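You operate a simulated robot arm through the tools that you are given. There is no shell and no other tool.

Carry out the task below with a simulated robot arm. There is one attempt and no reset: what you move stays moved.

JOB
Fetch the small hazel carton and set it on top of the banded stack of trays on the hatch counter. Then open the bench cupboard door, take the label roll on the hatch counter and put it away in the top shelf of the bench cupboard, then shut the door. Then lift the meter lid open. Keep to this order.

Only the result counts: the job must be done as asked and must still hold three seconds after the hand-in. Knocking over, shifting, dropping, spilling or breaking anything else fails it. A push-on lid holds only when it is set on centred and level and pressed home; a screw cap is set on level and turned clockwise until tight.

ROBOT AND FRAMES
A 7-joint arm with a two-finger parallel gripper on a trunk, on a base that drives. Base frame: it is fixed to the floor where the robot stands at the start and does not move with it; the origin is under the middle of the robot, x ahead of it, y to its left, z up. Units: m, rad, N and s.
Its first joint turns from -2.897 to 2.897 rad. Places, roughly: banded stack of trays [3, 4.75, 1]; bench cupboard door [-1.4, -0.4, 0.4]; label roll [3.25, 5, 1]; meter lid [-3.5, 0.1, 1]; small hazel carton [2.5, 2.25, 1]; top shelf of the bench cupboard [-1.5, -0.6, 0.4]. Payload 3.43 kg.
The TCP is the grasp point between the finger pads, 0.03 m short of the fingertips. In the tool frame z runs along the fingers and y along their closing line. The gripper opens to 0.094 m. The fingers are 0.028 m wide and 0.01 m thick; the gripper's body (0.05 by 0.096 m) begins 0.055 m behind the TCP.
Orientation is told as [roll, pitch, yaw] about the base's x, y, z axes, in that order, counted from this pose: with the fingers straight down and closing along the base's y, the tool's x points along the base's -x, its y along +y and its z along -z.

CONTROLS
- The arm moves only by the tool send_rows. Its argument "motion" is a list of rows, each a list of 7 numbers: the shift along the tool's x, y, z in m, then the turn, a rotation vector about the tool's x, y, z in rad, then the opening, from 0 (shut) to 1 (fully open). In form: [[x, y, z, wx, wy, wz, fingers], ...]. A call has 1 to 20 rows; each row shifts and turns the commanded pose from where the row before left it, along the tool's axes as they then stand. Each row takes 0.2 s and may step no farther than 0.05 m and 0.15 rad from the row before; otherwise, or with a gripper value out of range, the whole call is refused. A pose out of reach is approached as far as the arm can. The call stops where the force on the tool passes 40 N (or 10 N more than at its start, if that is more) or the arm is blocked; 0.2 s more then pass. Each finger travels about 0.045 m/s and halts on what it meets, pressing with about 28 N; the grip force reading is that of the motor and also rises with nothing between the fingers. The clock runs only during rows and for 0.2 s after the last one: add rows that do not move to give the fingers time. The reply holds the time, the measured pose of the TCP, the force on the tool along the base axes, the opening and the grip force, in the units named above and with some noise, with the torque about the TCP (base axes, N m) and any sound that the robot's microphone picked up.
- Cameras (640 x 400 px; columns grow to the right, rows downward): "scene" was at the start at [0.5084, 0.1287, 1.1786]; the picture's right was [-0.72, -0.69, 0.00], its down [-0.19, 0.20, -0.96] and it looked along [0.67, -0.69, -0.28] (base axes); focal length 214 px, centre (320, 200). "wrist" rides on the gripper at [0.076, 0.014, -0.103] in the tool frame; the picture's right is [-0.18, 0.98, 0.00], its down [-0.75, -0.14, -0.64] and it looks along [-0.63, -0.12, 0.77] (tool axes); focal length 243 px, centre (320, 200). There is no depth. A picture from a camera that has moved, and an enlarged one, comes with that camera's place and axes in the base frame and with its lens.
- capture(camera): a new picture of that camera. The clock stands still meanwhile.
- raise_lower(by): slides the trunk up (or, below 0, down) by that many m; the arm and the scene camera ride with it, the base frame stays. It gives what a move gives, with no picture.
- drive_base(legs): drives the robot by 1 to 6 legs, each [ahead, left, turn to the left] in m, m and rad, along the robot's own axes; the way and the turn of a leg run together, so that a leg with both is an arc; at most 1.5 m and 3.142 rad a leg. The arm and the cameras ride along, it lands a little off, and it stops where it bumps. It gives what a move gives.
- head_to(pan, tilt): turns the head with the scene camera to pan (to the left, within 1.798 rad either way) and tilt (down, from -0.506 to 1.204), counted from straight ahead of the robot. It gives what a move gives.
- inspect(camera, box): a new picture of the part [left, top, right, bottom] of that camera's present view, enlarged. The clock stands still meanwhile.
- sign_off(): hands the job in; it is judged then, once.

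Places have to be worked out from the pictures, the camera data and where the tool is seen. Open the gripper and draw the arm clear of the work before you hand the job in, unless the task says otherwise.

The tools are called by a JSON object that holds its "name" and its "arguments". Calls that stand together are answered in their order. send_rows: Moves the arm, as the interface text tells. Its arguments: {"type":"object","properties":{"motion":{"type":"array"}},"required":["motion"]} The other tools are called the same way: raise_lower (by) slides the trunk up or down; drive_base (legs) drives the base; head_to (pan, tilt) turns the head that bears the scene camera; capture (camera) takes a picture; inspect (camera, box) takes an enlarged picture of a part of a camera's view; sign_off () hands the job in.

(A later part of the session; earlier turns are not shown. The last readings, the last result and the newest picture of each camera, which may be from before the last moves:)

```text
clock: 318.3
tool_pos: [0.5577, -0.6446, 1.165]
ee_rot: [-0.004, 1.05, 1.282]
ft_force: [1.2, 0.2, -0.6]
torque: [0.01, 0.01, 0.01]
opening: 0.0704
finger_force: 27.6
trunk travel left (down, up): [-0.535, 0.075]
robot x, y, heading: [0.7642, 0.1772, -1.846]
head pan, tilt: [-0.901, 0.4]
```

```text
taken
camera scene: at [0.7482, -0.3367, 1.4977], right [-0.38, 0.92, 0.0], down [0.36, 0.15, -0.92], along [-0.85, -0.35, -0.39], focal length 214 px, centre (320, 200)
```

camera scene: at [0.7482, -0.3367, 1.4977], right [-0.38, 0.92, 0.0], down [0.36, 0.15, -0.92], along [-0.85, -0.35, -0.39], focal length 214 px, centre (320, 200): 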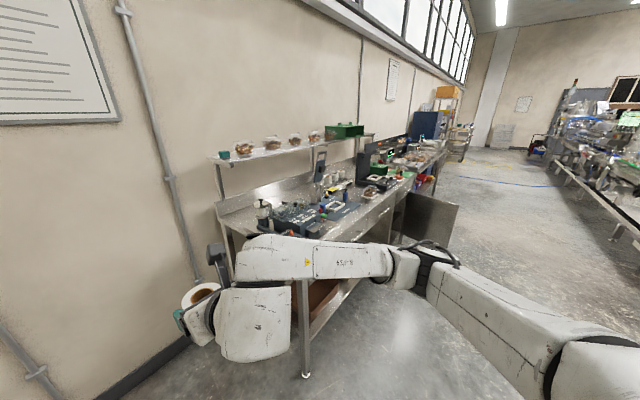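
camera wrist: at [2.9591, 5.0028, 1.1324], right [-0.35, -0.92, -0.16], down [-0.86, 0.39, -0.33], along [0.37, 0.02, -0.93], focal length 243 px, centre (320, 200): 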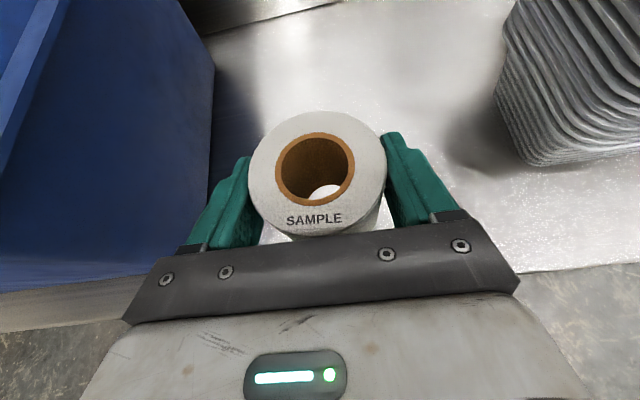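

The door is about 83° open. With the elbow out to my right, I'll enter the cupboard diagonally from the left so the elbow stays inside the door. I drive right along the bench to a staging point and turn.

{"name": "drive_base", "arguments": {"legs": [[-0.1, 0, 0], [0, -1.3, 0], [0, 0, -0.43]]}}

{"name": "head_to", "arguments": {"pan": -0.2, "tilt": 0.7}}

{"name": "capture", "arguments": {"camera": "scene"}}

```text
clock: 326.8
tool_pos: [-0.9912, -0.0248, 1.1648]
ee_rot: [-0.004, 1.05, 0.846]
ft_force: [-0.7, 0.3, -2.1]
torque: [0.03, 0.0, -0.01]
opening: 0.0703
finger_force: 28.2
trunk travel left (down, up): [-0.535, 0.075]
robot x, y, heading: [-0.4574, 0.6346, -2.285]
head pan, tilt: [-0.901, 0.4]
```

```text
clock: 327.9
tool_pos: [-0.9926, -0.0233, 1.1652]
ee_rot: [-0.003, 1.052, 0.847]
ft_force: [0.1, -0.5, -1.7]
torque: [0.02, 0.0, 0.02]
opening: 0.0702
finger_force: 27.9
trunk travel left (down, up): [-0.535, 0.075]
robot x, y, heading: [-0.4519, 0.6335, -2.288]
head pan, tilt: [-0.201, 0.7]
```

```text
taken
camera scene: at [-0.6648, 0.1207, 1.4708], right [-0.61, 0.79, 0.0], down [0.51, 0.39, -0.77], along [-0.61, -0.47, -0.64], focal length 214 px, centre (320, 200)
```

scene: 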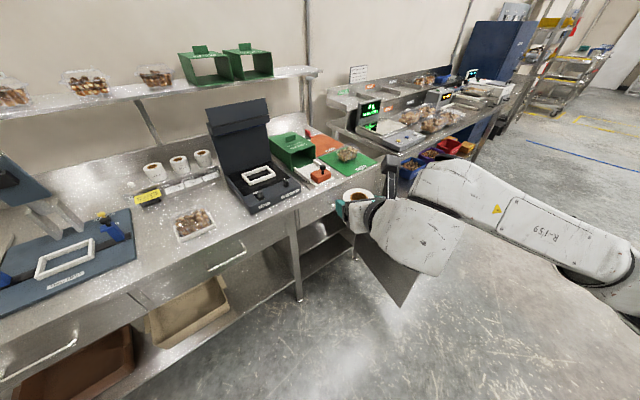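

Staging point reached. I lower the trunk to bring the roll to shelf height in free space.

{"name": "raise_lower", "arguments": {"by": -0.53}}

{"name": "send_rows", "arguments": {"motion": [[-0.026, 0, 0.015, 0, 0, 0, 0.1], [-0.026, 0, 0.015, 0, 0, 0, 0.1], [-0.026, 0, 0.015, 0, 0, 0, 0.1], [-0.026, 0, 0.015, 0, 0, 0, 0.1]]}}

{"name": "capture", "arguments": {"camera": "scene"}}

{"name": "capture", "arguments": {"camera": "wrist"}}

```text
refused: -0.53 is not a number from -0.4 to 0.4
```

```text
clock: 328.9
tool_pos: [-0.9899, -0.0239, 1.0735]
ee_rot: [-0.004, 1.047, 0.845]
ft_force: [0.1, -0.3, -1.5]
torque: [0.0, 0.0, -0.01]
opening: 0.0702
finger_force: 28.0
out of reach, approached as far as the arm can: row 4
trunk travel left (down, up): [-0.535, 0.075]
robot x, y, heading: [-0.4569, 0.6338, -2.282]
head pan, tilt: [-0.201, 0.7]
```

```text
taken
camera scene: at [-0.6644, 0.1203, 1.4704], right [-0.61, 0.79, 0.0], down [0.51, 0.39, -0.76], along [-0.61, -0.47, -0.64], focal length 214 px, centre (320, 200)
```

scene: 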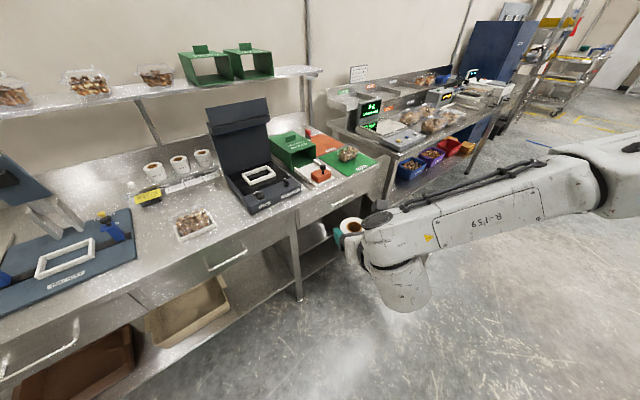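

```text
taken
camera wrist: at [-0.9675, 0.0222, 1.1911], right [-0.68, 0.72, -0.16], down [0.72, 0.61, -0.33], along [-0.14, -0.34, -0.93], focal length 243 px, centre (320, 200)
```

wrist: 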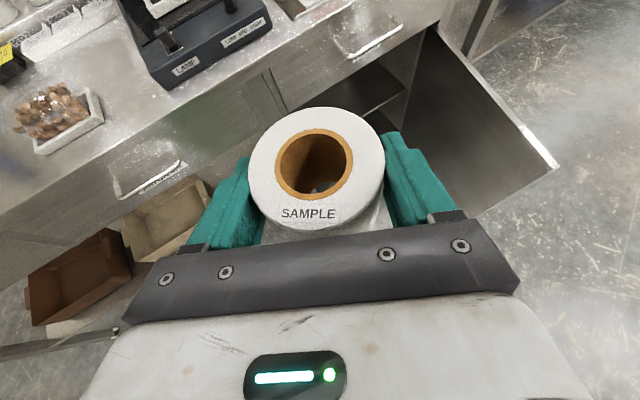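

The arm's lower limit at 60° tilt is a bit too high for the shelf. I test in free space whether reducing the tilt to about 45° lets it go lower.

{"name": "send_rows", "arguments": {"motion": [[0, 0, 0, 0, -0.13, 0, 0.1], [0, 0, 0, 0, -0.13, 0, 0.1]]}}

{"name": "send_rows", "arguments": {"motion": [[-0.021, 0, 0.021, 0, 0, 0, 0.1], [-0.021, 0, 0.021, 0, 0, 0, 0.1], [-0.021, 0, 0.021, 0, 0, 0, 0.1]]}}

```text
clock: 329.5
tool_pos: [-0.991, -0.0235, 1.0746]
ee_rot: [-0.003, 0.788, 0.847]
ft_force: [0.1, 0.2, -0.9]
torque: [0.04, 0.04, -0.05]
opening: 0.07
finger_force: 27.9
trunk travel left (down, up): [-0.535, 0.075]
robot x, y, heading: [-0.4586, 0.6368, -2.283]
head pan, tilt: [-0.201, 0.7]
```

```text
clock: 330.3
tool_pos: [-0.9932, -0.0246, 0.9851]
ee_rot: [-0.003, 0.792, 0.851]
ft_force: [-0.6, -0.1, -1.5]
torque: [0.0, 0.02, -0.02]
opening: 0.07
finger_force: 28.2
trunk travel left (down, up): [-0.535, 0.075]
robot x, y, heading: [-0.4527, 0.6341, -2.285]
head pan, tilt: [-0.201, 0.7]
```

45° works at the required height. I test how much tilt I can regain at this height.

{"name": "send_rows", "arguments": {"motion": [[0, 0, 0, 0, 0.06, 0, 0.1], [0, 0, 0, 0, 0.06, 0, 0.1]]}}

{"name": "capture", "arguments": {"camera": "scene"}}

```text
clock: 330.9
tool_pos: [-0.9877, -0.0252, 0.9809]
ee_rot: [0.004, 0.877, 0.855]
ft_force: [-0.2, 0.6, -1.6]
torque: [-0.04, -0.06, -0.02]
opening: 0.0699
finger_force: 28.2
out of reach, approached as far as the arm can: row 2
trunk travel left (down, up): [-0.535, 0.075]
robot x, y, heading: [-0.4579, 0.6345, -2.283]
head pan, tilt: [-0.201, 0.7]
```

```text
taken
camera scene: at [-0.6649, 0.1209, 1.4708], right [-0.61, 0.79, 0.0], down [0.51, 0.39, -0.76], along [-0.61, -0.47, -0.64], focal length 214 px, centre (320, 200)
```

scene: 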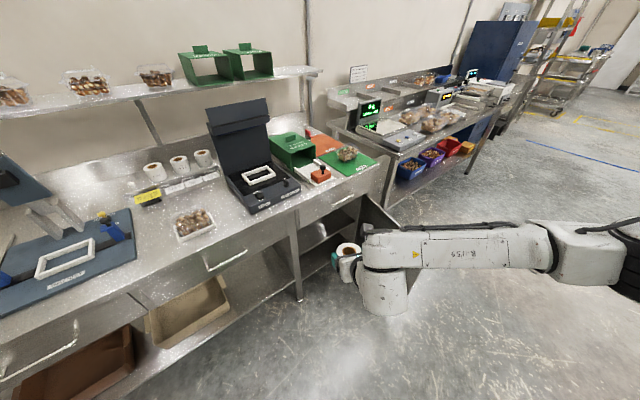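

About 0.85 rad of tilt is available at shelf height, which is enough (the roll will lean only ~11° and settle upright). I lower the trunk 0.38 m, turn further right and move so I can nudge the door wider with the outside of the hand.

{"name": "send_rows", "arguments": {"motion": [[0, 0, 0, 0, -0.03, 0, 0.1]]}}

{"name": "raise_lower", "arguments": {"by": -0.38}}

{"name": "drive_base", "arguments": {"legs": [[0, 0, -0.257], [0.2, -0.05, 0]]}}

{"name": "head_to", "arguments": {"pan": -0.2, "tilt": 0.7}}

{"name": "capture", "arguments": {"camera": "scene"}}

{"name": "capture", "arguments": {"camera": "wrist"}}

```text
clock: 331.3
tool_pos: [-0.9856, -0.0264, 0.9809]
ee_rot: [-0.003, 0.882, 0.848]
ft_force: [0.1, 0.1, -1.2]
torque: [0.02, 0.0, 0.01]
opening: 0.0701
finger_force: 28.1
trunk travel left (down, up): [-0.535, 0.075]
robot x, y, heading: [-0.4594, 0.6365, -2.282]
head pan, tilt: [-0.201, 0.7]
```

```text
clock: 334.9
tool_pos: [-0.9877, -0.0266, 0.6009]
ee_rot: [-0.003, 0.881, 0.847]
ft_force: [0.1, -0.7, -0.6]
torque: [0.01, 0.01, 0.0]
opening: 0.0701
finger_force: 27.8
trunk travel left (down, up): [-0.155, 0.455]
robot x, y, heading: [-0.4541, 0.6344, -2.285]
head pan, tilt: [-0.201, 0.7]
```

```text
clock: 337.4
tool_pos: [-1.3288, 0.0561, 0.6017]
ee_rot: [-0.003, 0.88, 0.595]
ft_force: [-1.4, -0.3, -0.9]
torque: [0.01, -0.04, -0.04]
opening: 0.0698
finger_force: 28.5
trunk travel left (down, up): [-0.155, 0.455]
robot x, y, heading: [-0.6511, 0.5606, -2.545]
head pan, tilt: [-0.201, 0.7]
```

```text
clock: 338.1
tool_pos: [-1.3292, 0.0563, 0.5997]
ee_rot: [-0.005, 0.88, 0.592]
ft_force: [0.7, -0.3, -0.8]
torque: [0.04, -0.01, -0.05]
opening: 0.0698
finger_force: 27.5
trunk travel left (down, up): [-0.155, 0.455]
robot x, y, heading: [-0.6518, 0.5608, -2.537]
head pan, tilt: [-0.201, 0.7]
```

```text
taken
camera scene: at [-0.9817, 0.1176, 1.0908], right [-0.39, 0.92, 0.0], down [0.59, 0.25, -0.76], along [-0.7, -0.3, -0.64], focal length 214 px, centre (320, 200)
```

scene: 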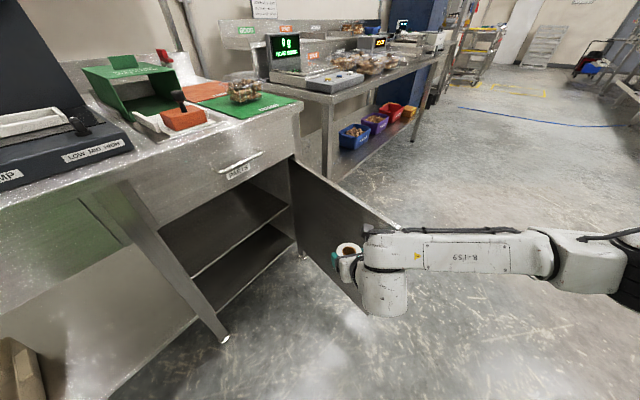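

```text
taken
camera wrist: at [-1.3119, 0.0848, 0.7253], right [-0.45, 0.88, -0.14], down [0.89, 0.43, -0.17], along [-0.09, -0.21, -0.97], focal length 243 px, centre (320, 200)
```

wrist: 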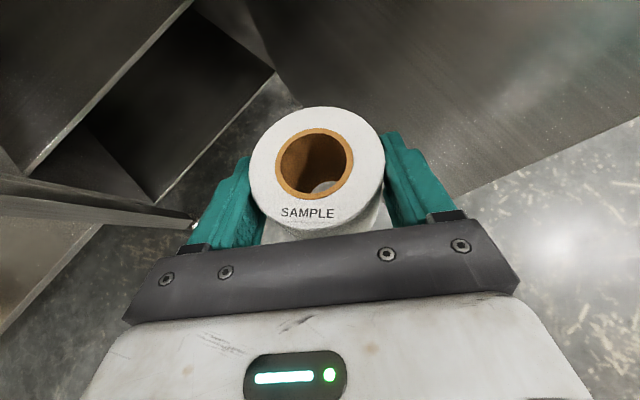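

The hand is inside the open door with clearance. I move in a little deeper, then push the door wider by moving the hand right.

{"name": "drive_base", "arguments": {"legs": [[0.116, 0.055, 0]]}}

{"name": "send_rows", "arguments": {"motion": [[0, 0.03, 0, 0, 0, 0, 0.1], [0, 0.03, 0, 0, 0, 0, 0.1], [0, 0.03, 0, 0, 0, 0, 0.1], [0, 0.03, 0, 0, 0, 0, 0.1]]}}

{"name": "capture", "arguments": {"camera": "scene"}}

{"name": "capture", "arguments": {"camera": "wrist"}}

```text
clock: 339.3
tool_pos: [-1.3938, -0.0548, 0.6008]
ee_rot: [-0.004, 0.881, 0.593]
ft_force: [-0.5, -0.2, -0.6]
torque: [-0.02, -0.02, 0.03]
opening: 0.0699
finger_force: 27.7
trunk travel left (down, up): [-0.155, 0.455]
robot x, y, heading: [-0.7109, 0.4525, -2.539]
head pan, tilt: [-0.201, 0.7]
```

```text
clock: 340.3
tool_pos: [-1.4596, 0.0449, 0.6011]
ee_rot: [-0.004, 0.88, 0.593]
ft_force: [-0.3, 0.0, -0.4]
torque: [0.0, 0.02, 0.0]
opening: 0.0698
finger_force: 27.8
trunk travel left (down, up): [-0.155, 0.455]
robot x, y, heading: [-0.7166, 0.4515, -2.54]
head pan, tilt: [-0.201, 0.7]
```

```text
taken
camera scene: at [-1.0455, 0.0067, 1.0908], right [-0.39, 0.92, 0.0], down [0.59, 0.25, -0.76], along [-0.7, -0.3, -0.64], focal length 214 px, centre (320, 200)
```

scene: 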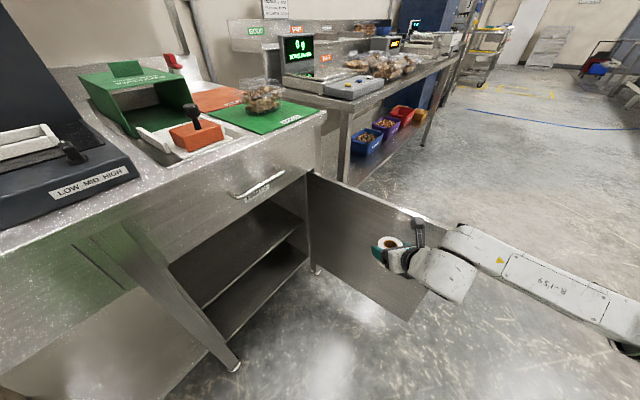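

```text
taken
camera wrist: at [-1.4424, 0.0735, 0.7254], right [-0.45, 0.88, -0.14], down [0.89, 0.43, -0.17], along [-0.09, -0.21, -0.97], focal length 243 px, centre (320, 200)
```

wrist: 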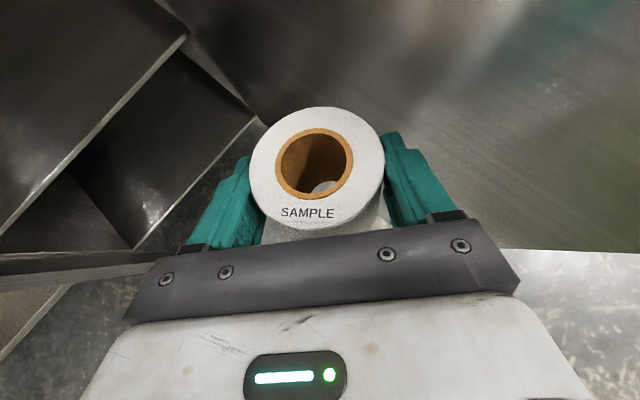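

No contact: re-measuring shows the door is already at about 94°, which is enough. I enlarge the hand and cupboard mouth to judge clearances before entering.

{"name": "inspect", "arguments": {"camera": "scene", "box": [340, 200, 540, 340]}}

{"name": "inspect", "arguments": {"camera": "scene", "box": [60, 120, 340, 380]}}

```text
2.86 times, centred on (440, 270) of scene
camera zoom: at [-1.0455, 0.0067, 1.0908], right [-0.39, 0.92, 0.0], down [0.59, 0.25, -0.76], along [-0.7, -0.3, -0.64], focal length 613 px, centre (-23, 0)
```

zoom: 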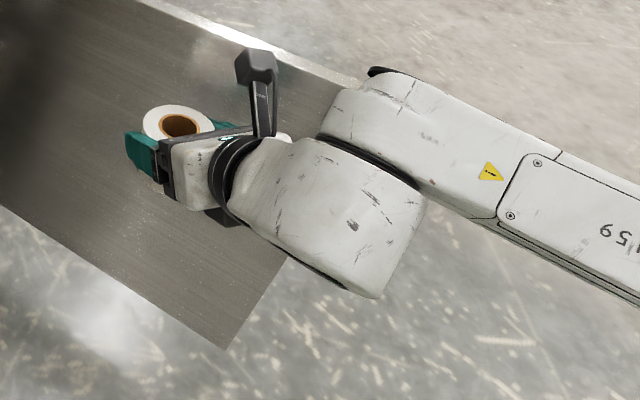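

```text
1.54 times, centred on (200, 250) of scene
camera zoom: at [-1.0455, 0.0067, 1.0908], right [-0.39, 0.92, 0.0], down [0.59, 0.25, -0.76], along [-0.7, -0.3, -0.64], focal length 330 px, centre (505, 123)
```

zoom: 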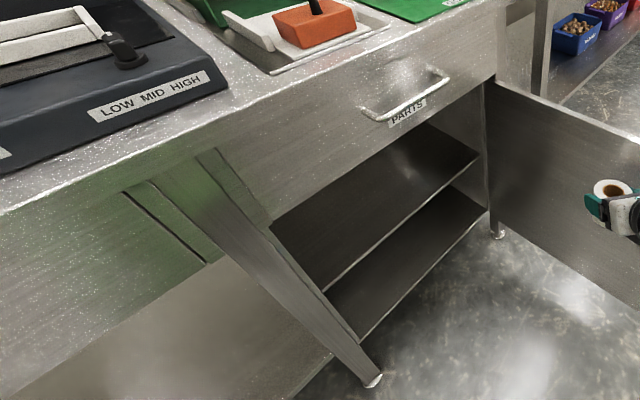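

Clearances look adequate: shelf front edge at l ≈ −0.735, z ≈ 0.41. I move the hand back left, lower the trunk so the roll hovers just above shelf height, and shift the base left in front of the opening.

{"name": "send_rows", "arguments": {"motion": [[0, -0.03, 0, 0, 0, 0, 0.1], [0, -0.03, 0, 0, 0, 0, 0.1], [0, -0.03, 0, 0, 0, 0, 0.1], [0, -0.03, 0, 0, 0, 0, 0.1]]}}

{"name": "raise_lower", "arguments": {"by": -0.12}}

{"name": "drive_base", "arguments": {"legs": [[0, 0.14, 0]]}}

{"name": "capture", "arguments": {"camera": "scene"}}

{"name": "capture", "arguments": {"camera": "wrist"}}

```text
clock: 341.3
tool_pos: [-1.3937, -0.0545, 0.6017]
ee_rot: [-0.002, 0.881, 0.593]
ft_force: [-0.4, 1.0, -0.6]
torque: [-0.04, -0.04, 0.02]
opening: 0.0696
finger_force: 27.1
trunk travel left (down, up): [-0.155, 0.455]
robot x, y, heading: [-0.7142, 0.4496, -2.538]
head pan, tilt: [-0.201, 0.7]
```

```text
clock: 342.8
tool_pos: [-1.3934, -0.055, 0.4815]
ee_rot: [-0.002, 0.879, 0.591]
ft_force: [0.2, -0.2, -1.1]
torque: [0.02, -0.01, -0.03]
opening: 0.0698
finger_force: 27.4
trunk travel left (down, up): [-0.035, 0.575]
robot x, y, heading: [-0.7173, 0.4498, -2.54]
head pan, tilt: [-0.201, 0.7]
```

```text
clock: 344.1
tool_pos: [-1.3141, -0.1697, 0.4806]
ee_rot: [-0.003, 0.88, 0.593]
ft_force: [0.0, -0.3, -1.1]
torque: [-0.02, 0.02, 0.0]
opening: 0.0697
finger_force: 28.1
trunk travel left (down, up): [-0.035, 0.575]
robot x, y, heading: [-0.6351, 0.3358, -2.544]
head pan, tilt: [-0.201, 0.7]
```

```text
taken
camera scene: at [-0.9666, -0.1083, 0.9708], right [-0.39, 0.92, 0.0], down [0.59, 0.25, -0.76], along [-0.7, -0.3, -0.64], focal length 214 px, centre (320, 200)
```

scene: 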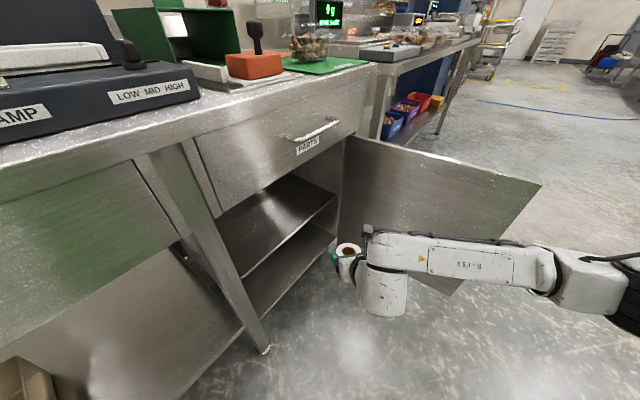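

```text
taken
camera wrist: at [-1.2962, -0.1415, 0.6054], right [-0.45, 0.88, -0.14], down [0.89, 0.43, -0.17], along [-0.09, -0.21, -0.97], focal length 243 px, centre (320, 200)
```

wrist: 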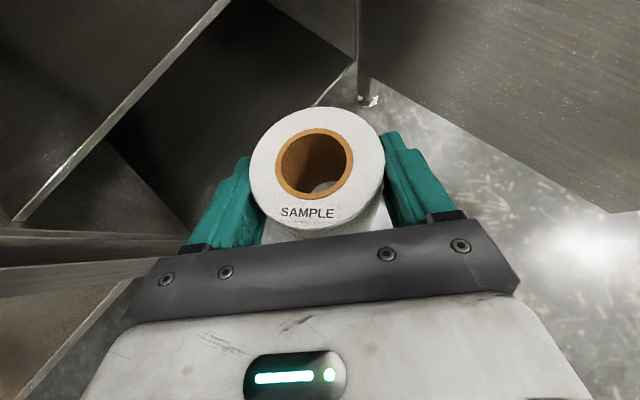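

The hand is in front of the opening at the right height. I drive straight toward the cupboard (diagonally in my frame), 60% of the way first.

{"name": "drive_base", "arguments": {"legs": [[0.12, 0.128, 0]]}}

{"name": "head_to", "arguments": {"pan": -0.35, "tilt": 0.85}}

{"name": "capture", "arguments": {"camera": "scene"}}

{"name": "capture", "arguments": {"camera": "wrist"}}

```text
clock: 345.6
tool_pos: [-1.3405, -0.3429, 0.482]
ee_rot: [-0.003, 0.88, 0.591]
ft_force: [-0.6, -0.2, -0.9]
torque: [0.01, 0.0, -0.01]
opening: 0.0697
finger_force: 28.2
trunk travel left (down, up): [-0.035, 0.575]
robot x, y, heading: [-0.661, 0.1571, -2.538]
head pan, tilt: [-0.201, 0.7]
```

```text
clock: 346.3
tool_pos: [-1.3393, -0.3433, 0.4814]
ee_rot: [-0.004, 0.881, 0.592]
ft_force: [0.1, 0.6, -0.6]
torque: [0.01, 0.03, 0.01]
opening: 0.0699
finger_force: 28.6
trunk travel left (down, up): [-0.035, 0.575]
robot x, y, heading: [-0.6661, 0.1601, -2.542]
head pan, tilt: [-0.351, 0.85]
```

```text
taken
camera scene: at [-0.9899, -0.2686, 0.9586], right [-0.25, 0.97, 0.0], down [0.73, 0.19, -0.66], along [-0.64, -0.16, -0.75], focal length 214 px, centre (320, 200)
```

scene: 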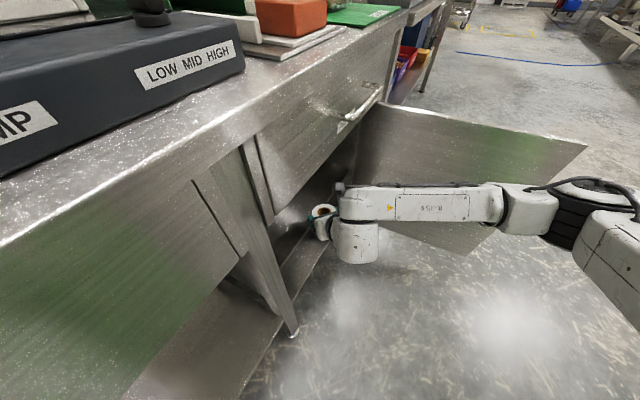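

```text
taken
camera wrist: at [-1.3219, -0.3155, 0.6054], right [-0.45, 0.88, -0.14], down [0.89, 0.43, -0.17], along [-0.09, -0.21, -0.97], focal length 243 px, centre (320, 200)
```

wrist: 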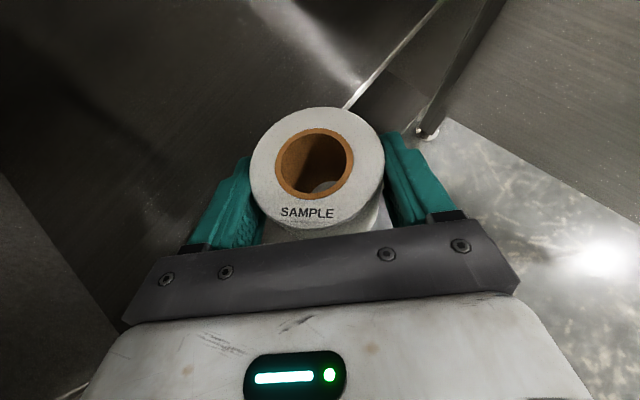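

Clear so far; the shelf's front edge is visible just ahead under the roll. I lower 1 cm for overhead clearance and drive the remaining ~0.11 m in.

{"name": "send_rows", "arguments": {"motion": [[-0.0077, 0, 0.0064, 0, 0, 0, 0.1]]}}

{"name": "drive_base", "arguments": {"legs": [[0.082, 0.082, 0]]}}

{"name": "capture", "arguments": {"camera": "scene"}}

{"name": "capture", "arguments": {"camera": "wrist"}}

```text
clock: 346.7
tool_pos: [-1.3405, -0.3437, 0.4703]
ee_rot: [-0.005, 0.879, 0.591]
ft_force: [0.7, -0.1, -1.1]
torque: [0.0, -0.01, 0.0]
opening: 0.0697
finger_force: 27.7
trunk travel left (down, up): [-0.035, 0.575]
robot x, y, heading: [-0.6613, 0.1588, -2.537]
head pan, tilt: [-0.351, 0.85]
```

```text
clock: 347.9
tool_pos: [-1.3637, -0.4487, 0.4634]
ee_rot: [0.007, 0.869, 0.59]
ft_force: [3.3, 3.2, 20.9]
torque: [-0.3, 0.4, -0.07]
opening: 0.0696
finger_force: 28.0
trunk travel left (down, up): [-0.035, 0.575]
robot x, y, heading: [-0.6819, 0.048, -2.544]
head pan, tilt: [-0.351, 0.85]
```

```text
taken
camera scene: at [-1.0135, -0.3804, 0.9578], right [-0.24, 0.97, 0.0], down [0.73, 0.18, -0.66], along [-0.64, -0.16, -0.75], focal length 214 px, centre (320, 200)
```

scene: 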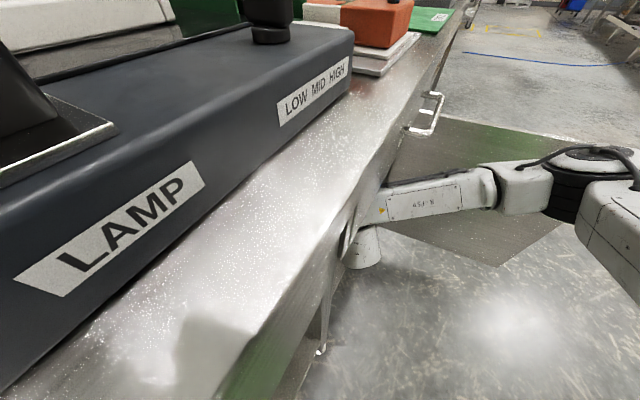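

```text
taken
camera wrist: at [-1.3455, -0.4218, 0.5884], right [-0.44, 0.89, -0.14], down [0.89, 0.42, -0.16], along [-0.09, -0.19, -0.98], focal length 243 px, centre (320, 200)
```

wrist: 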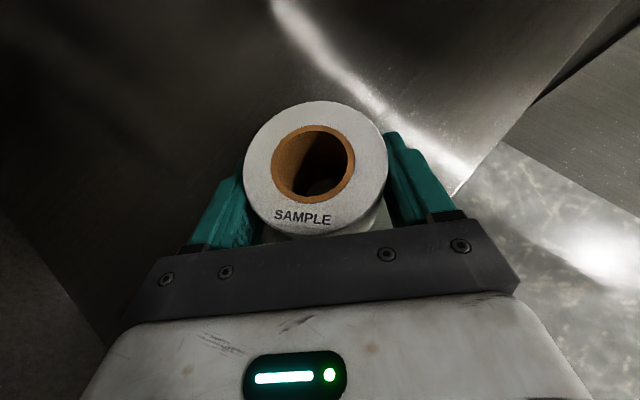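

The roll has just touched the shelf (21 N upward), so the shelf top is at about z 0.415. I ease up 7 mm, slide 1.5 cm deeper, and check.

{"name": "send_rows", "arguments": {"motion": [[0.0054, 0, -0.0045, 0, 0, 0, 0.1], [0.0095, 0, 0.0116, 0, 0, 0, 0.1], [0, 0, 0, 0, 0, 0, 0.1]]}}

{"name": "capture", "arguments": {"camera": "wrist"}}

```text
clock: 348.8
tool_pos: [-1.3703, -0.456, 0.4659]
ee_rot: [0.016, 0.857, 0.604]
ft_force: [0.5, 0.1, -0.8]
torque: [0.0, 0.02, 0.0]
opening: 0.0696
finger_force: 27.5
trunk travel left (down, up): [-0.035, 0.575]
robot x, y, heading: [-0.6858, 0.0447, -2.541]
head pan, tilt: [-0.351, 0.85]
```

```text
taken
camera wrist: at [-1.3539, -0.4306, 0.5902], right [-0.45, 0.88, -0.13], down [0.89, 0.43, -0.15], along [-0.08, -0.18, -0.98], focal length 243 px, centre (320, 200)
```

wrist: 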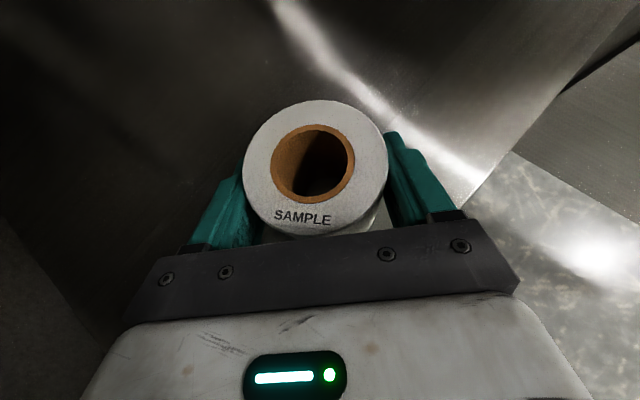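

Free of contact and deep enough (centre ≈ 6.5 cm inside the edge). I lower gently to press the roll's base flat on the shelf.

{"name": "send_rows", "arguments": {"motion": [[-0.0023, 0, 0.002, 0, 0, 0, 0.1], [-0.0023, 0, 0.002, 0, 0, 0, 0.1], [0, 0, 0, 0, 0, 0, 0.1]]}}

```text
clock: 349.6
tool_pos: [-1.3761, -0.4556, 0.4683]
ee_rot: [0.008, 0.87, 0.59]
ft_force: [-0.4, 0.0, -1.2]
torque: [0.01, 0.0, 0.0]
opening: 0.0695
finger_force: 28.3
trunk travel left (down, up): [-0.035, 0.575]
robot x, y, heading: [-0.6815, 0.0498, -2.543]
head pan, tilt: [-0.351, 0.85]
```

Still carrying the weight at z 0.468. I lower further in small steps.

{"name": "send_rows", "arguments": {"motion": [[-0.0031, 0, 0.0026, 0, 0, 0, 0.1], [-0.0031, 0, 0.0026, 0, 0, 0, 0.1], [0, 0, 0, 0, 0, 0, 0.1]]}}

{"name": "send_rows", "arguments": {"motion": [[-0.0023, 0, 0.002, 0, 0, 0, 0.1], [0, 0, 0, 0, 0, 0, 0.1]]}}

{"name": "capture", "arguments": {"camera": "wrist"}}

```text
clock: 350.4
tool_pos: [-1.3757, -0.4571, 0.4598]
ee_rot: [0.008, 0.87, 0.592]
ft_force: [3.7, 5.8, 21.8]
torque: [-0.31, 0.37, -0.06]
opening: 0.07
finger_force: 27.9
trunk travel left (down, up): [-0.035, 0.575]
robot x, y, heading: [-0.6861, 0.0453, -2.546]
head pan, tilt: [-0.351, 0.85]
```

```text
clock: 350.9
tool_pos: [-1.3739, -0.4582, 0.4548]
ee_rot: [0.009, 0.869, 0.593]
ft_force: [5.2, 4.9, 18.0]
torque: [-0.34, 0.35, 0.02]
opening: 0.0698
finger_force: 27.8
trunk travel left (down, up): [-0.035, 0.575]
robot x, y, heading: [-0.6822, 0.0483, -2.55]
head pan, tilt: [-0.351, 0.85]
```

```text
taken
camera wrist: at [-1.3572, -0.4307, 0.5794], right [-0.45, 0.89, -0.14], down [0.89, 0.42, -0.16], along [-0.09, -0.19, -0.98], focal length 243 px, centre (320, 200)
```

wrist: 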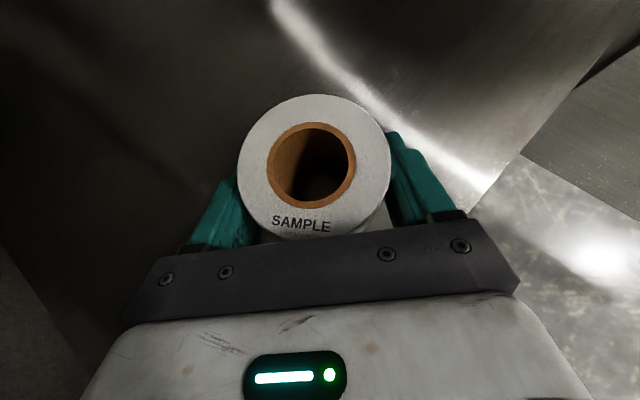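

The roll yielded flat onto the shelf (force steady ~18–20 N). I open the fingers and look.

{"name": "send_rows", "arguments": {"motion": [[0.0023, 0, -0.002, 0, 0, 0, 0.1], [0, 0, 0, 0, 0, 0, 1], [0, 0, 0, 0, 0, 0, 1], [0, 0, 0, 0, 0, 0, 1], [0, 0, 0, 0, 0, 0, 1], [0, 0, 0, 0, 0, 0, 1]]}}

{"name": "capture", "arguments": {"camera": "wrist"}}

```text
clock: 352.4
tool_pos: [-1.3753, -0.4579, 0.4573]
ee_rot: [0.01, 0.869, 0.595]
ft_force: [0.9, 0.1, 0.7]
torque: [-0.01, 0.02, 0.04]
opening: 0.0938
finger_force: 0.0
trunk travel left (down, up): [-0.035, 0.575]
robot x, y, heading: [-0.6849, 0.042, -2.542]
head pan, tilt: [-0.351, 0.85]
```

```text
taken
camera wrist: at [-1.3576, -0.4307, 0.582], right [-0.44, 0.89, -0.14], down [0.89, 0.42, -0.16], along [-0.09, -0.19, -0.98], focal length 243 px, centre (320, 200)
```

wrist: 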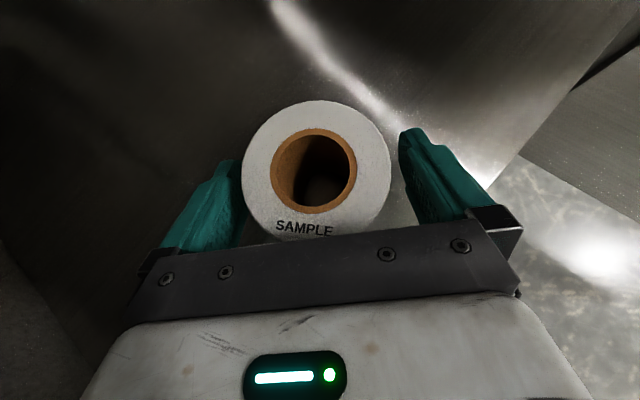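

The roll stands on the shelf, released. I shift the hand 3 mm left for symmetric clearance and withdraw horizontally.

{"name": "send_rows", "arguments": {"motion": [[0.002, -0.003, -0.0015, 0, 0, 0, 1], [-0.0095, 0, -0.0116, 0, 0, 0, 1], [-0.0127, 0, -0.0154, 0, 0, 0, 1], [-0.0127, 0, -0.0154, 0, 0, 0, 1], [-0.0127, 0, -0.0154, 0, 0, 0, 1]]}}

{"name": "capture", "arguments": {"camera": "wrist"}}

```text
clock: 353.2
tool_pos: [-1.3635, -0.4095, 0.4519]
ee_rot: [0.012, 0.865, 0.551]
ft_force: [-0.2, 0.8, -0.3]
torque: [-0.04, 0.02, 0.02]
opening: 0.094
finger_force: 0.1
trunk travel left (down, up): [-0.035, 0.575]
robot x, y, heading: [-0.685, 0.0549, -2.569]
head pan, tilt: [-0.351, 0.85]
stopped in row 4: the force on the tool passed its limit at 316 N (the readings are from after the stop); the commanded pose is now the measured one
```

```text
taken
camera wrist: at [-1.3444, -0.3837, 0.5756], right [-0.4, 0.91, -0.13], down [0.91, 0.38, -0.16], along [-0.09, -0.19, -0.98], focal length 243 px, centre (320, 200)
```

wrist: 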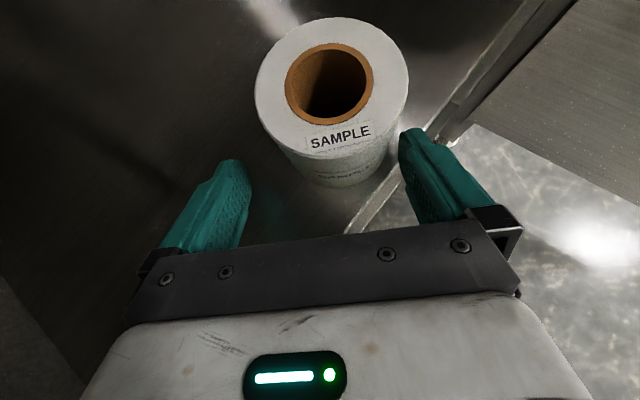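

A hard contact (316 N) stopped the withdrawal – probably the hand against the left jamb, since backing along the fingers drifts left. The roll still stands. I look at the scene.

{"name": "head_to", "arguments": {"pan": -0.45, "tilt": 1.0}}

{"name": "capture", "arguments": {"camera": "scene"}}

{"name": "capture", "arguments": {"camera": "wrist"}}

```text
clock: 353.9
tool_pos: [-1.3628, -0.4091, 0.4521]
ee_rot: [0.01, 0.867, 0.552]
ft_force: [-0.5, -0.5, 0.3]
torque: [0.02, 0.03, 0.04]
opening: 0.0944
finger_force: 0.1
trunk travel left (down, up): [-0.035, 0.575]
robot x, y, heading: [-0.6837, 0.0452, -2.562]
head pan, tilt: [-0.45, 1.0]
```

```text
taken
camera scene: at [-1.0162, -0.3637, 0.9471], right [-0.13, 0.99, 0.0], down [0.83, 0.11, -0.54], along [-0.54, -0.07, -0.84], focal length 214 px, centre (320, 200)
```

scene: 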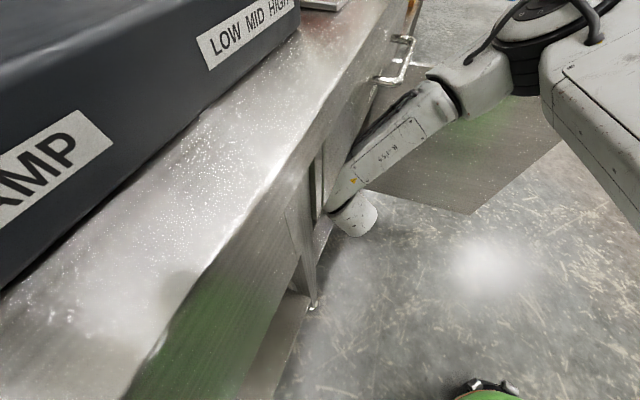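

```text
taken
camera wrist: at [-1.3438, -0.3842, 0.5759], right [-0.41, 0.9, -0.13], down [0.91, 0.39, -0.16], along [-0.09, -0.19, -0.98], focal length 243 px, centre (320, 200)
```

wrist: 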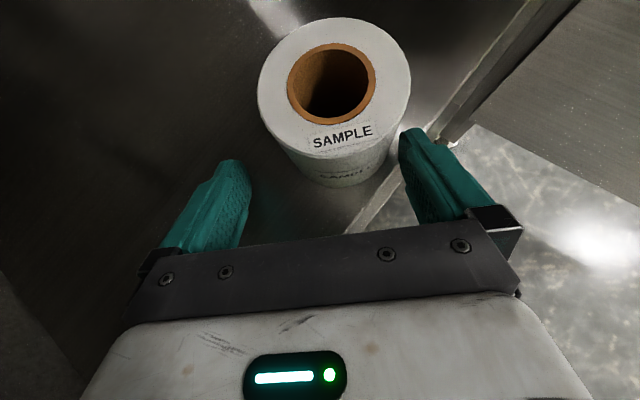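

The arm's wrist link is against the left bench leg. The roll is 1.3 cm right of the hand's centre, so I first move the hand right to free the link and centre the roll.

{"name": "send_rows", "arguments": {"motion": [[0, 0.006, 0, 0, 0, 0, 1], [0, 0.008, 0, 0, 0, 0, 1], [0, 0, 0, 0, 0, 0, 1]]}}

{"name": "capture", "arguments": {"camera": "wrist"}}

```text
clock: 354.7
tool_pos: [-1.3611, -0.4095, 0.4519]
ee_rot: [0.013, 0.867, 0.556]
ft_force: [0.2, 0.3, 0.6]
torque: [-0.02, 0.02, -0.01]
opening: 0.0941
finger_force: 0.1
out of reach, approached as far as the arm can: row 1, 2
trunk travel left (down, up): [-0.035, 0.575]
robot x, y, heading: [-0.6838, 0.0447, -2.564]
head pan, tilt: [-0.45, 1.0]
```

```text
taken
camera wrist: at [-1.3435, -0.3843, 0.5759], right [-0.41, 0.9, -0.13], down [0.91, 0.39, -0.16], along [-0.09, -0.19, -0.98], focal length 243 px, centre (320, 200)
```

wrist: 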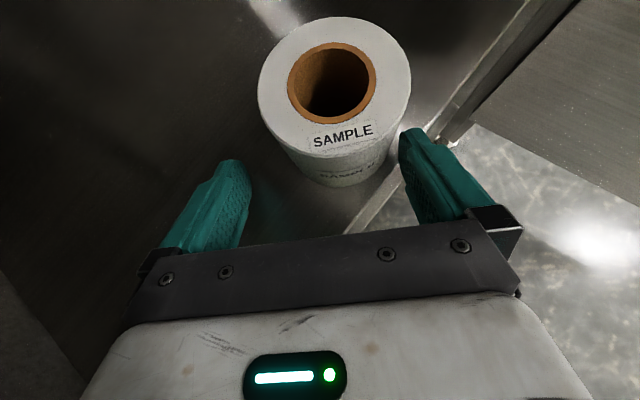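

The arm itself is at a joint limit here, so I use the base for this: a small step to the right first.

{"name": "drive_base", "arguments": {"legs": [[0, -0.018, 0]]}}

{"name": "capture", "arguments": {"camera": "wrist"}}

```text
clock: 355.5
tool_pos: [-1.3698, -0.4027, 0.4566]
ee_rot: [0.002, 0.874, 0.556]
ft_force: [0.0, 1.0, 0.3]
torque: [0.02, 0.03, 0.03]
opening: 0.094
finger_force: 0.2
trunk travel left (down, up): [-0.035, 0.575]
robot x, y, heading: [-0.6938, 0.0618, -2.563]
head pan, tilt: [-0.45, 1.0]
```

```text
taken
camera wrist: at [-1.3509, -0.3761, 0.5798], right [-0.42, 0.9, -0.14], down [0.9, 0.39, -0.17], along [-0.1, -0.19, -0.98], focal length 243 px, centre (320, 200)
```

wrist: 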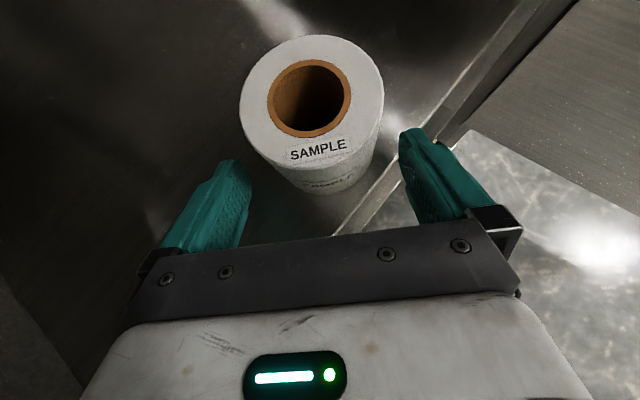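

Free and centred now. I back out with the base in small steps that go back and right together, staying off the leg and clear of the roll.

{"name": "drive_base", "arguments": {"legs": [[-0.016, -0.008, 0], [-0.012, -0.018, 0]]}}

{"name": "capture", "arguments": {"camera": "wrist"}}

```text
clock: 356.7
tool_pos: [-1.3592, -0.3645, 0.4547]
ee_rot: [0.003, 0.875, 0.556]
ft_force: [-0.3, -0.4, 0.2]
torque: [-0.02, 0.01, 0.03]
opening: 0.0938
finger_force: 0.0
trunk travel left (down, up): [-0.035, 0.575]
robot x, y, heading: [-0.6859, 0.1004, -2.56]
head pan, tilt: [-0.45, 1.0]
```

```text
taken
camera wrist: at [-1.3417, -0.3386, 0.5795], right [-0.42, 0.9, -0.14], down [0.9, 0.39, -0.17], along [-0.1, -0.19, -0.98], focal length 243 px, centre (320, 200)
```

wrist: 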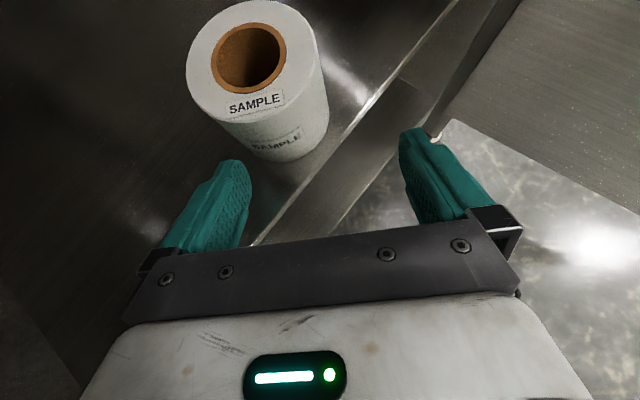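

Clear of the roll, which stands upright on the shelf. I back straight out of the cupboard.

{"name": "drive_base", "arguments": {"legs": [[-0.2, -0.17, 0]]}}

{"name": "head_to", "arguments": {"pan": -0.1, "tilt": 0.75}}

{"name": "capture", "arguments": {"camera": "scene"}}

{"name": "capture", "arguments": {"camera": "wrist"}}

```text
clock: 358.6
tool_pos: [-1.2871, -0.1103, 0.4559]
ee_rot: [0.004, 0.874, 0.553]
ft_force: [-0.7, -0.2, 0.9]
torque: [0.03, -0.03, -0.02]
opening: 0.0938
finger_force: 0.1
trunk travel left (down, up): [-0.035, 0.575]
robot x, y, heading: [-0.6121, 0.3563, -2.562]
head pan, tilt: [-0.45, 1.0]
```

```text
clock: 359.4
tool_pos: [-1.2877, -0.1117, 0.4548]
ee_rot: [0.003, 0.875, 0.554]
ft_force: [-0.3, -0.1, -0.3]
torque: [0.0, 0.02, -0.03]
opening: 0.0942
finger_force: 0.0
trunk travel left (down, up): [-0.035, 0.575]
robot x, y, heading: [-0.608, 0.3539, -2.561]
head pan, tilt: [-0.099, 0.75]
```

```text
taken
camera scene: at [-0.9458, -0.0889, 0.9665], right [-0.46, 0.89, 0.0], down [0.61, 0.32, -0.73], along [-0.65, -0.34, -0.68], focal length 214 px, centre (320, 200)
```

scene: 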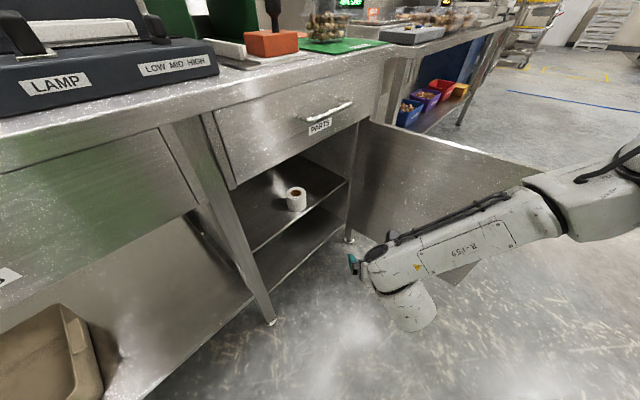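

```text
taken
camera wrist: at [-1.2685, -0.0845, 0.5795], right [-0.41, 0.9, -0.14], down [0.91, 0.39, -0.17], along [-0.1, -0.19, -0.98], focal length 243 px, centre (320, 200)
```

wrist: 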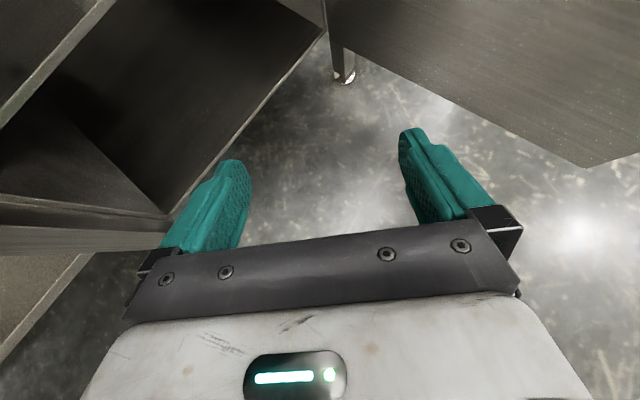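

The roll stands upright on the top shelf. I enlarge to verify it is well inside the edge.

{"name": "inspect", "arguments": {"camera": "scene", "box": [210, 130, 380, 280]}}

```text
2.67 times, centred on (295, 205) of scene
camera zoom: at [-0.9458, -0.0889, 0.9665], right [-0.46, 0.89, 0.0], down [0.61, 0.32, -0.73], along [-0.65, -0.34, -0.68], focal length 572 px, centre (387, 187)
```

zoom: 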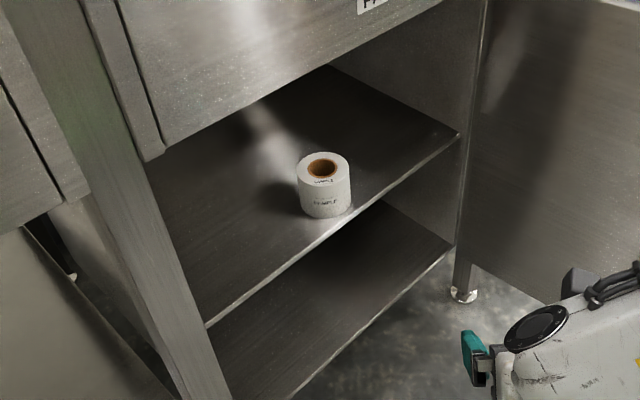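

The roll is fully on the shelf with about 2.5 cm to the edge, and the door's swing is clear of it. Next, closing the door: I raise the trunk, reduce the hand's tilt and close the fingers.

{"name": "raise_lower", "arguments": {"by": 0.38}}

{"name": "send_rows", "arguments": {"motion": [[0, 0, 0, 0, -0.145, 0, 0.5], [0, 0, 0, 0, -0.145, 0, 0.2], [0, 0, 0, 0, -0.145, 0, 0], [-0.04, 0, -0.01, 0, 0, 0, 0], [-0.04, 0, -0.01, 0, 0, 0, 0], [-0.04, 0, -0.01, 0, 0, 0, 0]]}}

```text
clock: 363.1
tool_pos: [-1.2863, -0.111, 0.8347]
ee_rot: [0.004, 0.875, 0.554]
ft_force: [0.1, 0.0, -0.3]
torque: [0.01, 0.0, 0.02]
opening: 0.0942
finger_force: 0.1
trunk travel left (down, up): [-0.415, 0.195]
robot x, y, heading: [-0.6147, 0.3556, -2.564]
head pan, tilt: [-0.099, 0.75]
```

```text
clock: 364.5
tool_pos: [-1.183, -0.0483, 0.8119]
ee_rot: [0.005, 0.439, 0.554]
ft_force: [-0.3, 0.5, 0.2]
torque: [0.0, -0.02, 0.0]
opening: 0.0
finger_force: 23.9
trunk travel left (down, up): [-0.415, 0.195]
robot x, y, heading: [-0.6106, 0.3553, -2.559]
head pan, tilt: [-0.099, 0.75]
```

I turn to face the cupboard squarely and move right to a spot from which the hand can get to the outer side of the door.

{"name": "drive_base", "arguments": {"legs": [[0, 0, 0.722], [-0.06, -0.57, 0]]}}

{"name": "head_to", "arguments": {"pan": -0.5, "tilt": 0.8}}

{"name": "capture", "arguments": {"camera": "scene"}}

```text
clock: 369.6
tool_pos: [-1.308, -0.1171, 0.8113]
ee_rot: [0.004, 0.44, 1.277]
ft_force: [0.3, -0.9, -0.8]
torque: [0.0, 0.0, 0.02]
opening: 0.0
finger_force: 28.2
trunk travel left (down, up): [-0.415, 0.195]
robot x, y, heading: [-1.1476, 0.5616, -1.842]
head pan, tilt: [-0.099, 0.75]
```

```text
clock: 370.5
tool_pos: [-1.3067, -0.1162, 0.8121]
ee_rot: [0.003, 0.441, 1.276]
ft_force: [-0.7, -0.3, -0.6]
torque: [0.02, 0.01, 0.0]
opening: 0.0
finger_force: 27.8
trunk travel left (down, up): [-0.415, 0.195]
robot x, y, heading: [-1.1464, 0.5647, -1.839]
head pan, tilt: [-0.499, 0.799]
```

```text
taken
camera scene: at [-1.1284, 0.0273, 1.3426], right [-0.72, 0.69, 0.0], down [0.5, 0.52, -0.7], along [-0.48, -0.5, -0.72], focal length 214 px, centre (320, 200)
```

scene: 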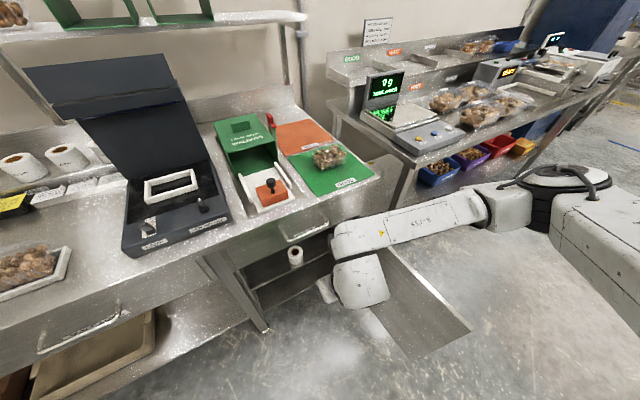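

Door free edge measured at (f −1.526, l −0.209), 94° open. I carry the hand over the door's top to its outer side.

{"name": "send_rows", "arguments": {"motion": [[-0.0113, 0.0463, -0.0053, 0, 0, 0, 0], [-0.0113, 0.0463, -0.0053, 0, 0, 0, 0], [-0.0113, 0.0463, -0.0053, 0, 0, 0, 0], [-0.0113, 0.0463, -0.0053, 0, 0, 0, 0], [-0.0113, 0.0463, -0.0053, 0, 0, 0, 0], [-0.0113, 0.0463, -0.0053, 0, 0, 0, 0], [-0.0113, 0.0463, -0.0053, 0, 0, 0, 0], [-0.0113, 0.0463, -0.0053, 0, 0, 0, 0]]}}

{"name": "capture", "arguments": {"camera": "scene"}}

{"name": "capture", "arguments": {"camera": "wrist"}}

```text
clock: 372.3
tool_pos: [-1.6331, 0.0862, 0.8136]
ee_rot: [0.003, 0.44, 1.276]
ft_force: [-0.4, 0.4, 0.2]
torque: [0.01, -0.02, -0.04]
opening: 0.0
finger_force: 28.1
trunk travel left (down, up): [-0.415, 0.195]
robot x, y, heading: [-1.1411, 0.564, -1.836]
head pan, tilt: [-0.499, 0.799]
```

```text
taken
camera scene: at [-1.1282, 0.0274, 1.3426], right [-0.72, 0.69, 0.0], down [0.5, 0.52, -0.7], along [-0.48, -0.5, -0.72], focal length 214 px, centre (320, 200)
```

scene: 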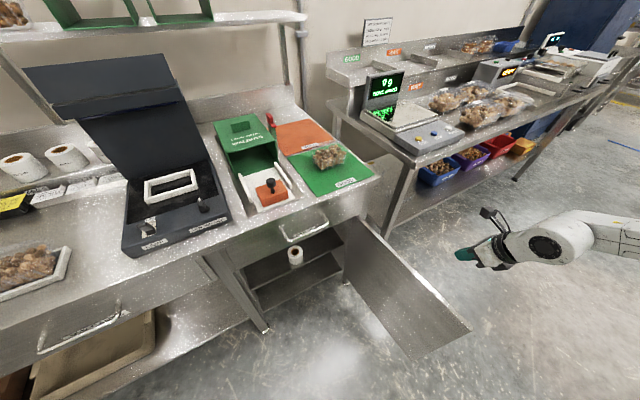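

```text
taken
camera wrist: at [-1.6529, 0.0653, 0.9387], right [-0.89, 0.45, -0.08], down [0.41, 0.87, 0.26], along [0.18, 0.2, -0.96], focal length 243 px, centre (320, 200)
```

wrist: 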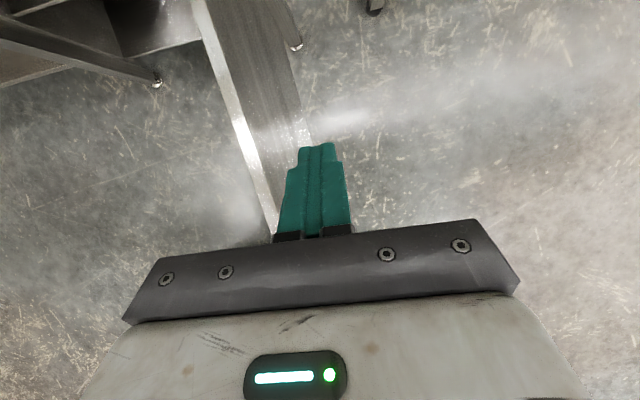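

The hand is on the outer side of the door with ~7 cm gap. I lower the trunk so the fingers reach below the door's top edge.

{"name": "raise_lower", "arguments": {"by": -0.168}}

{"name": "capture", "arguments": {"camera": "wrist"}}

```text
clock: 374.2
tool_pos: [-1.6322, 0.0859, 0.6454]
ee_rot: [0.003, 0.44, 1.276]
ft_force: [-0.5, -1.1, 0.6]
torque: [0.01, 0.01, 0.04]
opening: 0.0
finger_force: 28.3
trunk travel left (down, up): [-0.247, 0.363]
robot x, y, heading: [-1.1471, 0.5617, -1.838]
head pan, tilt: [-0.499, 0.799]
```

```text
taken
camera wrist: at [-1.6528, 0.0651, 0.7707], right [-0.89, 0.45, -0.08], down [0.41, 0.87, 0.26], along [0.18, 0.2, -0.96], focal length 243 px, centre (320, 200)
```

wrist: 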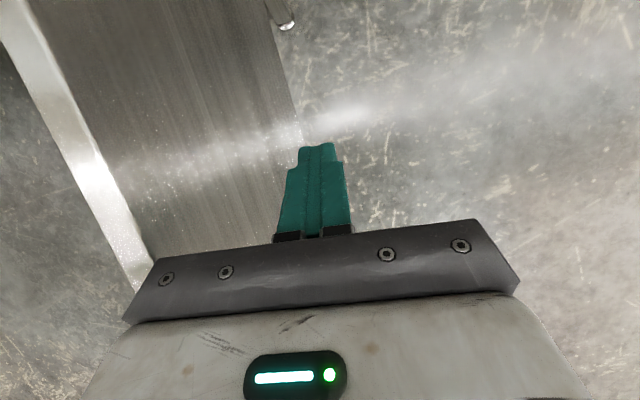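

Now I sweep the door closed from its outer face: first to about 60°.

{"name": "send_rows", "arguments": {"motion": [[0, -0.043, 0, 0, 0, 0, 0], [0.001, -0.04, 0, 0, 0, 0, 0], [0, -0.03, 0, 0, 0, 0, 0], [0.001, -0.03, 0, 0, 0, 0, 0], [0.0054, -0.03, 0.0026, 0, 0, 0, 0], [0.0063, -0.03, 0.003, 0, 0, 0, 0], [0.01, -0.03, 0.0047, 0, 0, 0, 0], [0.011, -0.0287, 0.0052, 0, 0, 0, 0]]}}

{"name": "capture", "arguments": {"camera": "scene"}}

{"name": "capture", "arguments": {"camera": "wrist"}}

```text
clock: 376.0
tool_pos: [-1.3921, -0.0263, 0.6447]
ee_rot: [0.005, 0.44, 1.275]
ft_force: [-0.2, 0.5, 0.0]
torque: [-0.01, 0.01, 0.01]
opening: 0.0
finger_force: 28.1
trunk travel left (down, up): [-0.247, 0.363]
robot x, y, heading: [-1.1456, 0.5604, -1.837]
head pan, tilt: [-0.499, 0.799]
```

```text
taken
camera scene: at [-1.1287, 0.0276, 1.1747], right [-0.72, 0.69, 0.0], down [0.5, 0.52, -0.7], along [-0.48, -0.5, -0.72], focal length 214 px, centre (320, 200)
```

scene: 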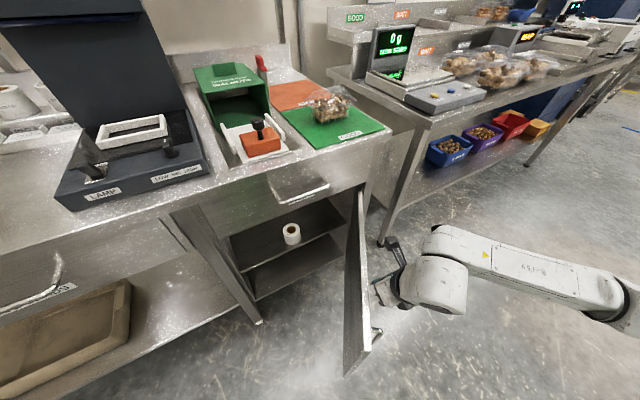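

```text
taken
camera wrist: at [-1.4118, -0.0475, 0.7699], right [-0.89, 0.45, -0.07], down [0.41, 0.87, 0.26], along [0.18, 0.2, -0.96], focal length 243 px, centre (320, 200)
```

wrist: 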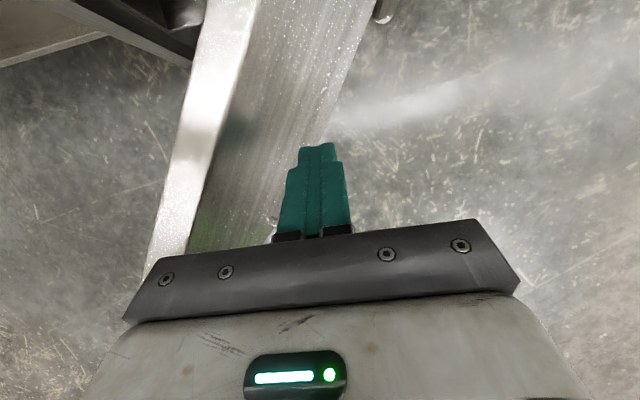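

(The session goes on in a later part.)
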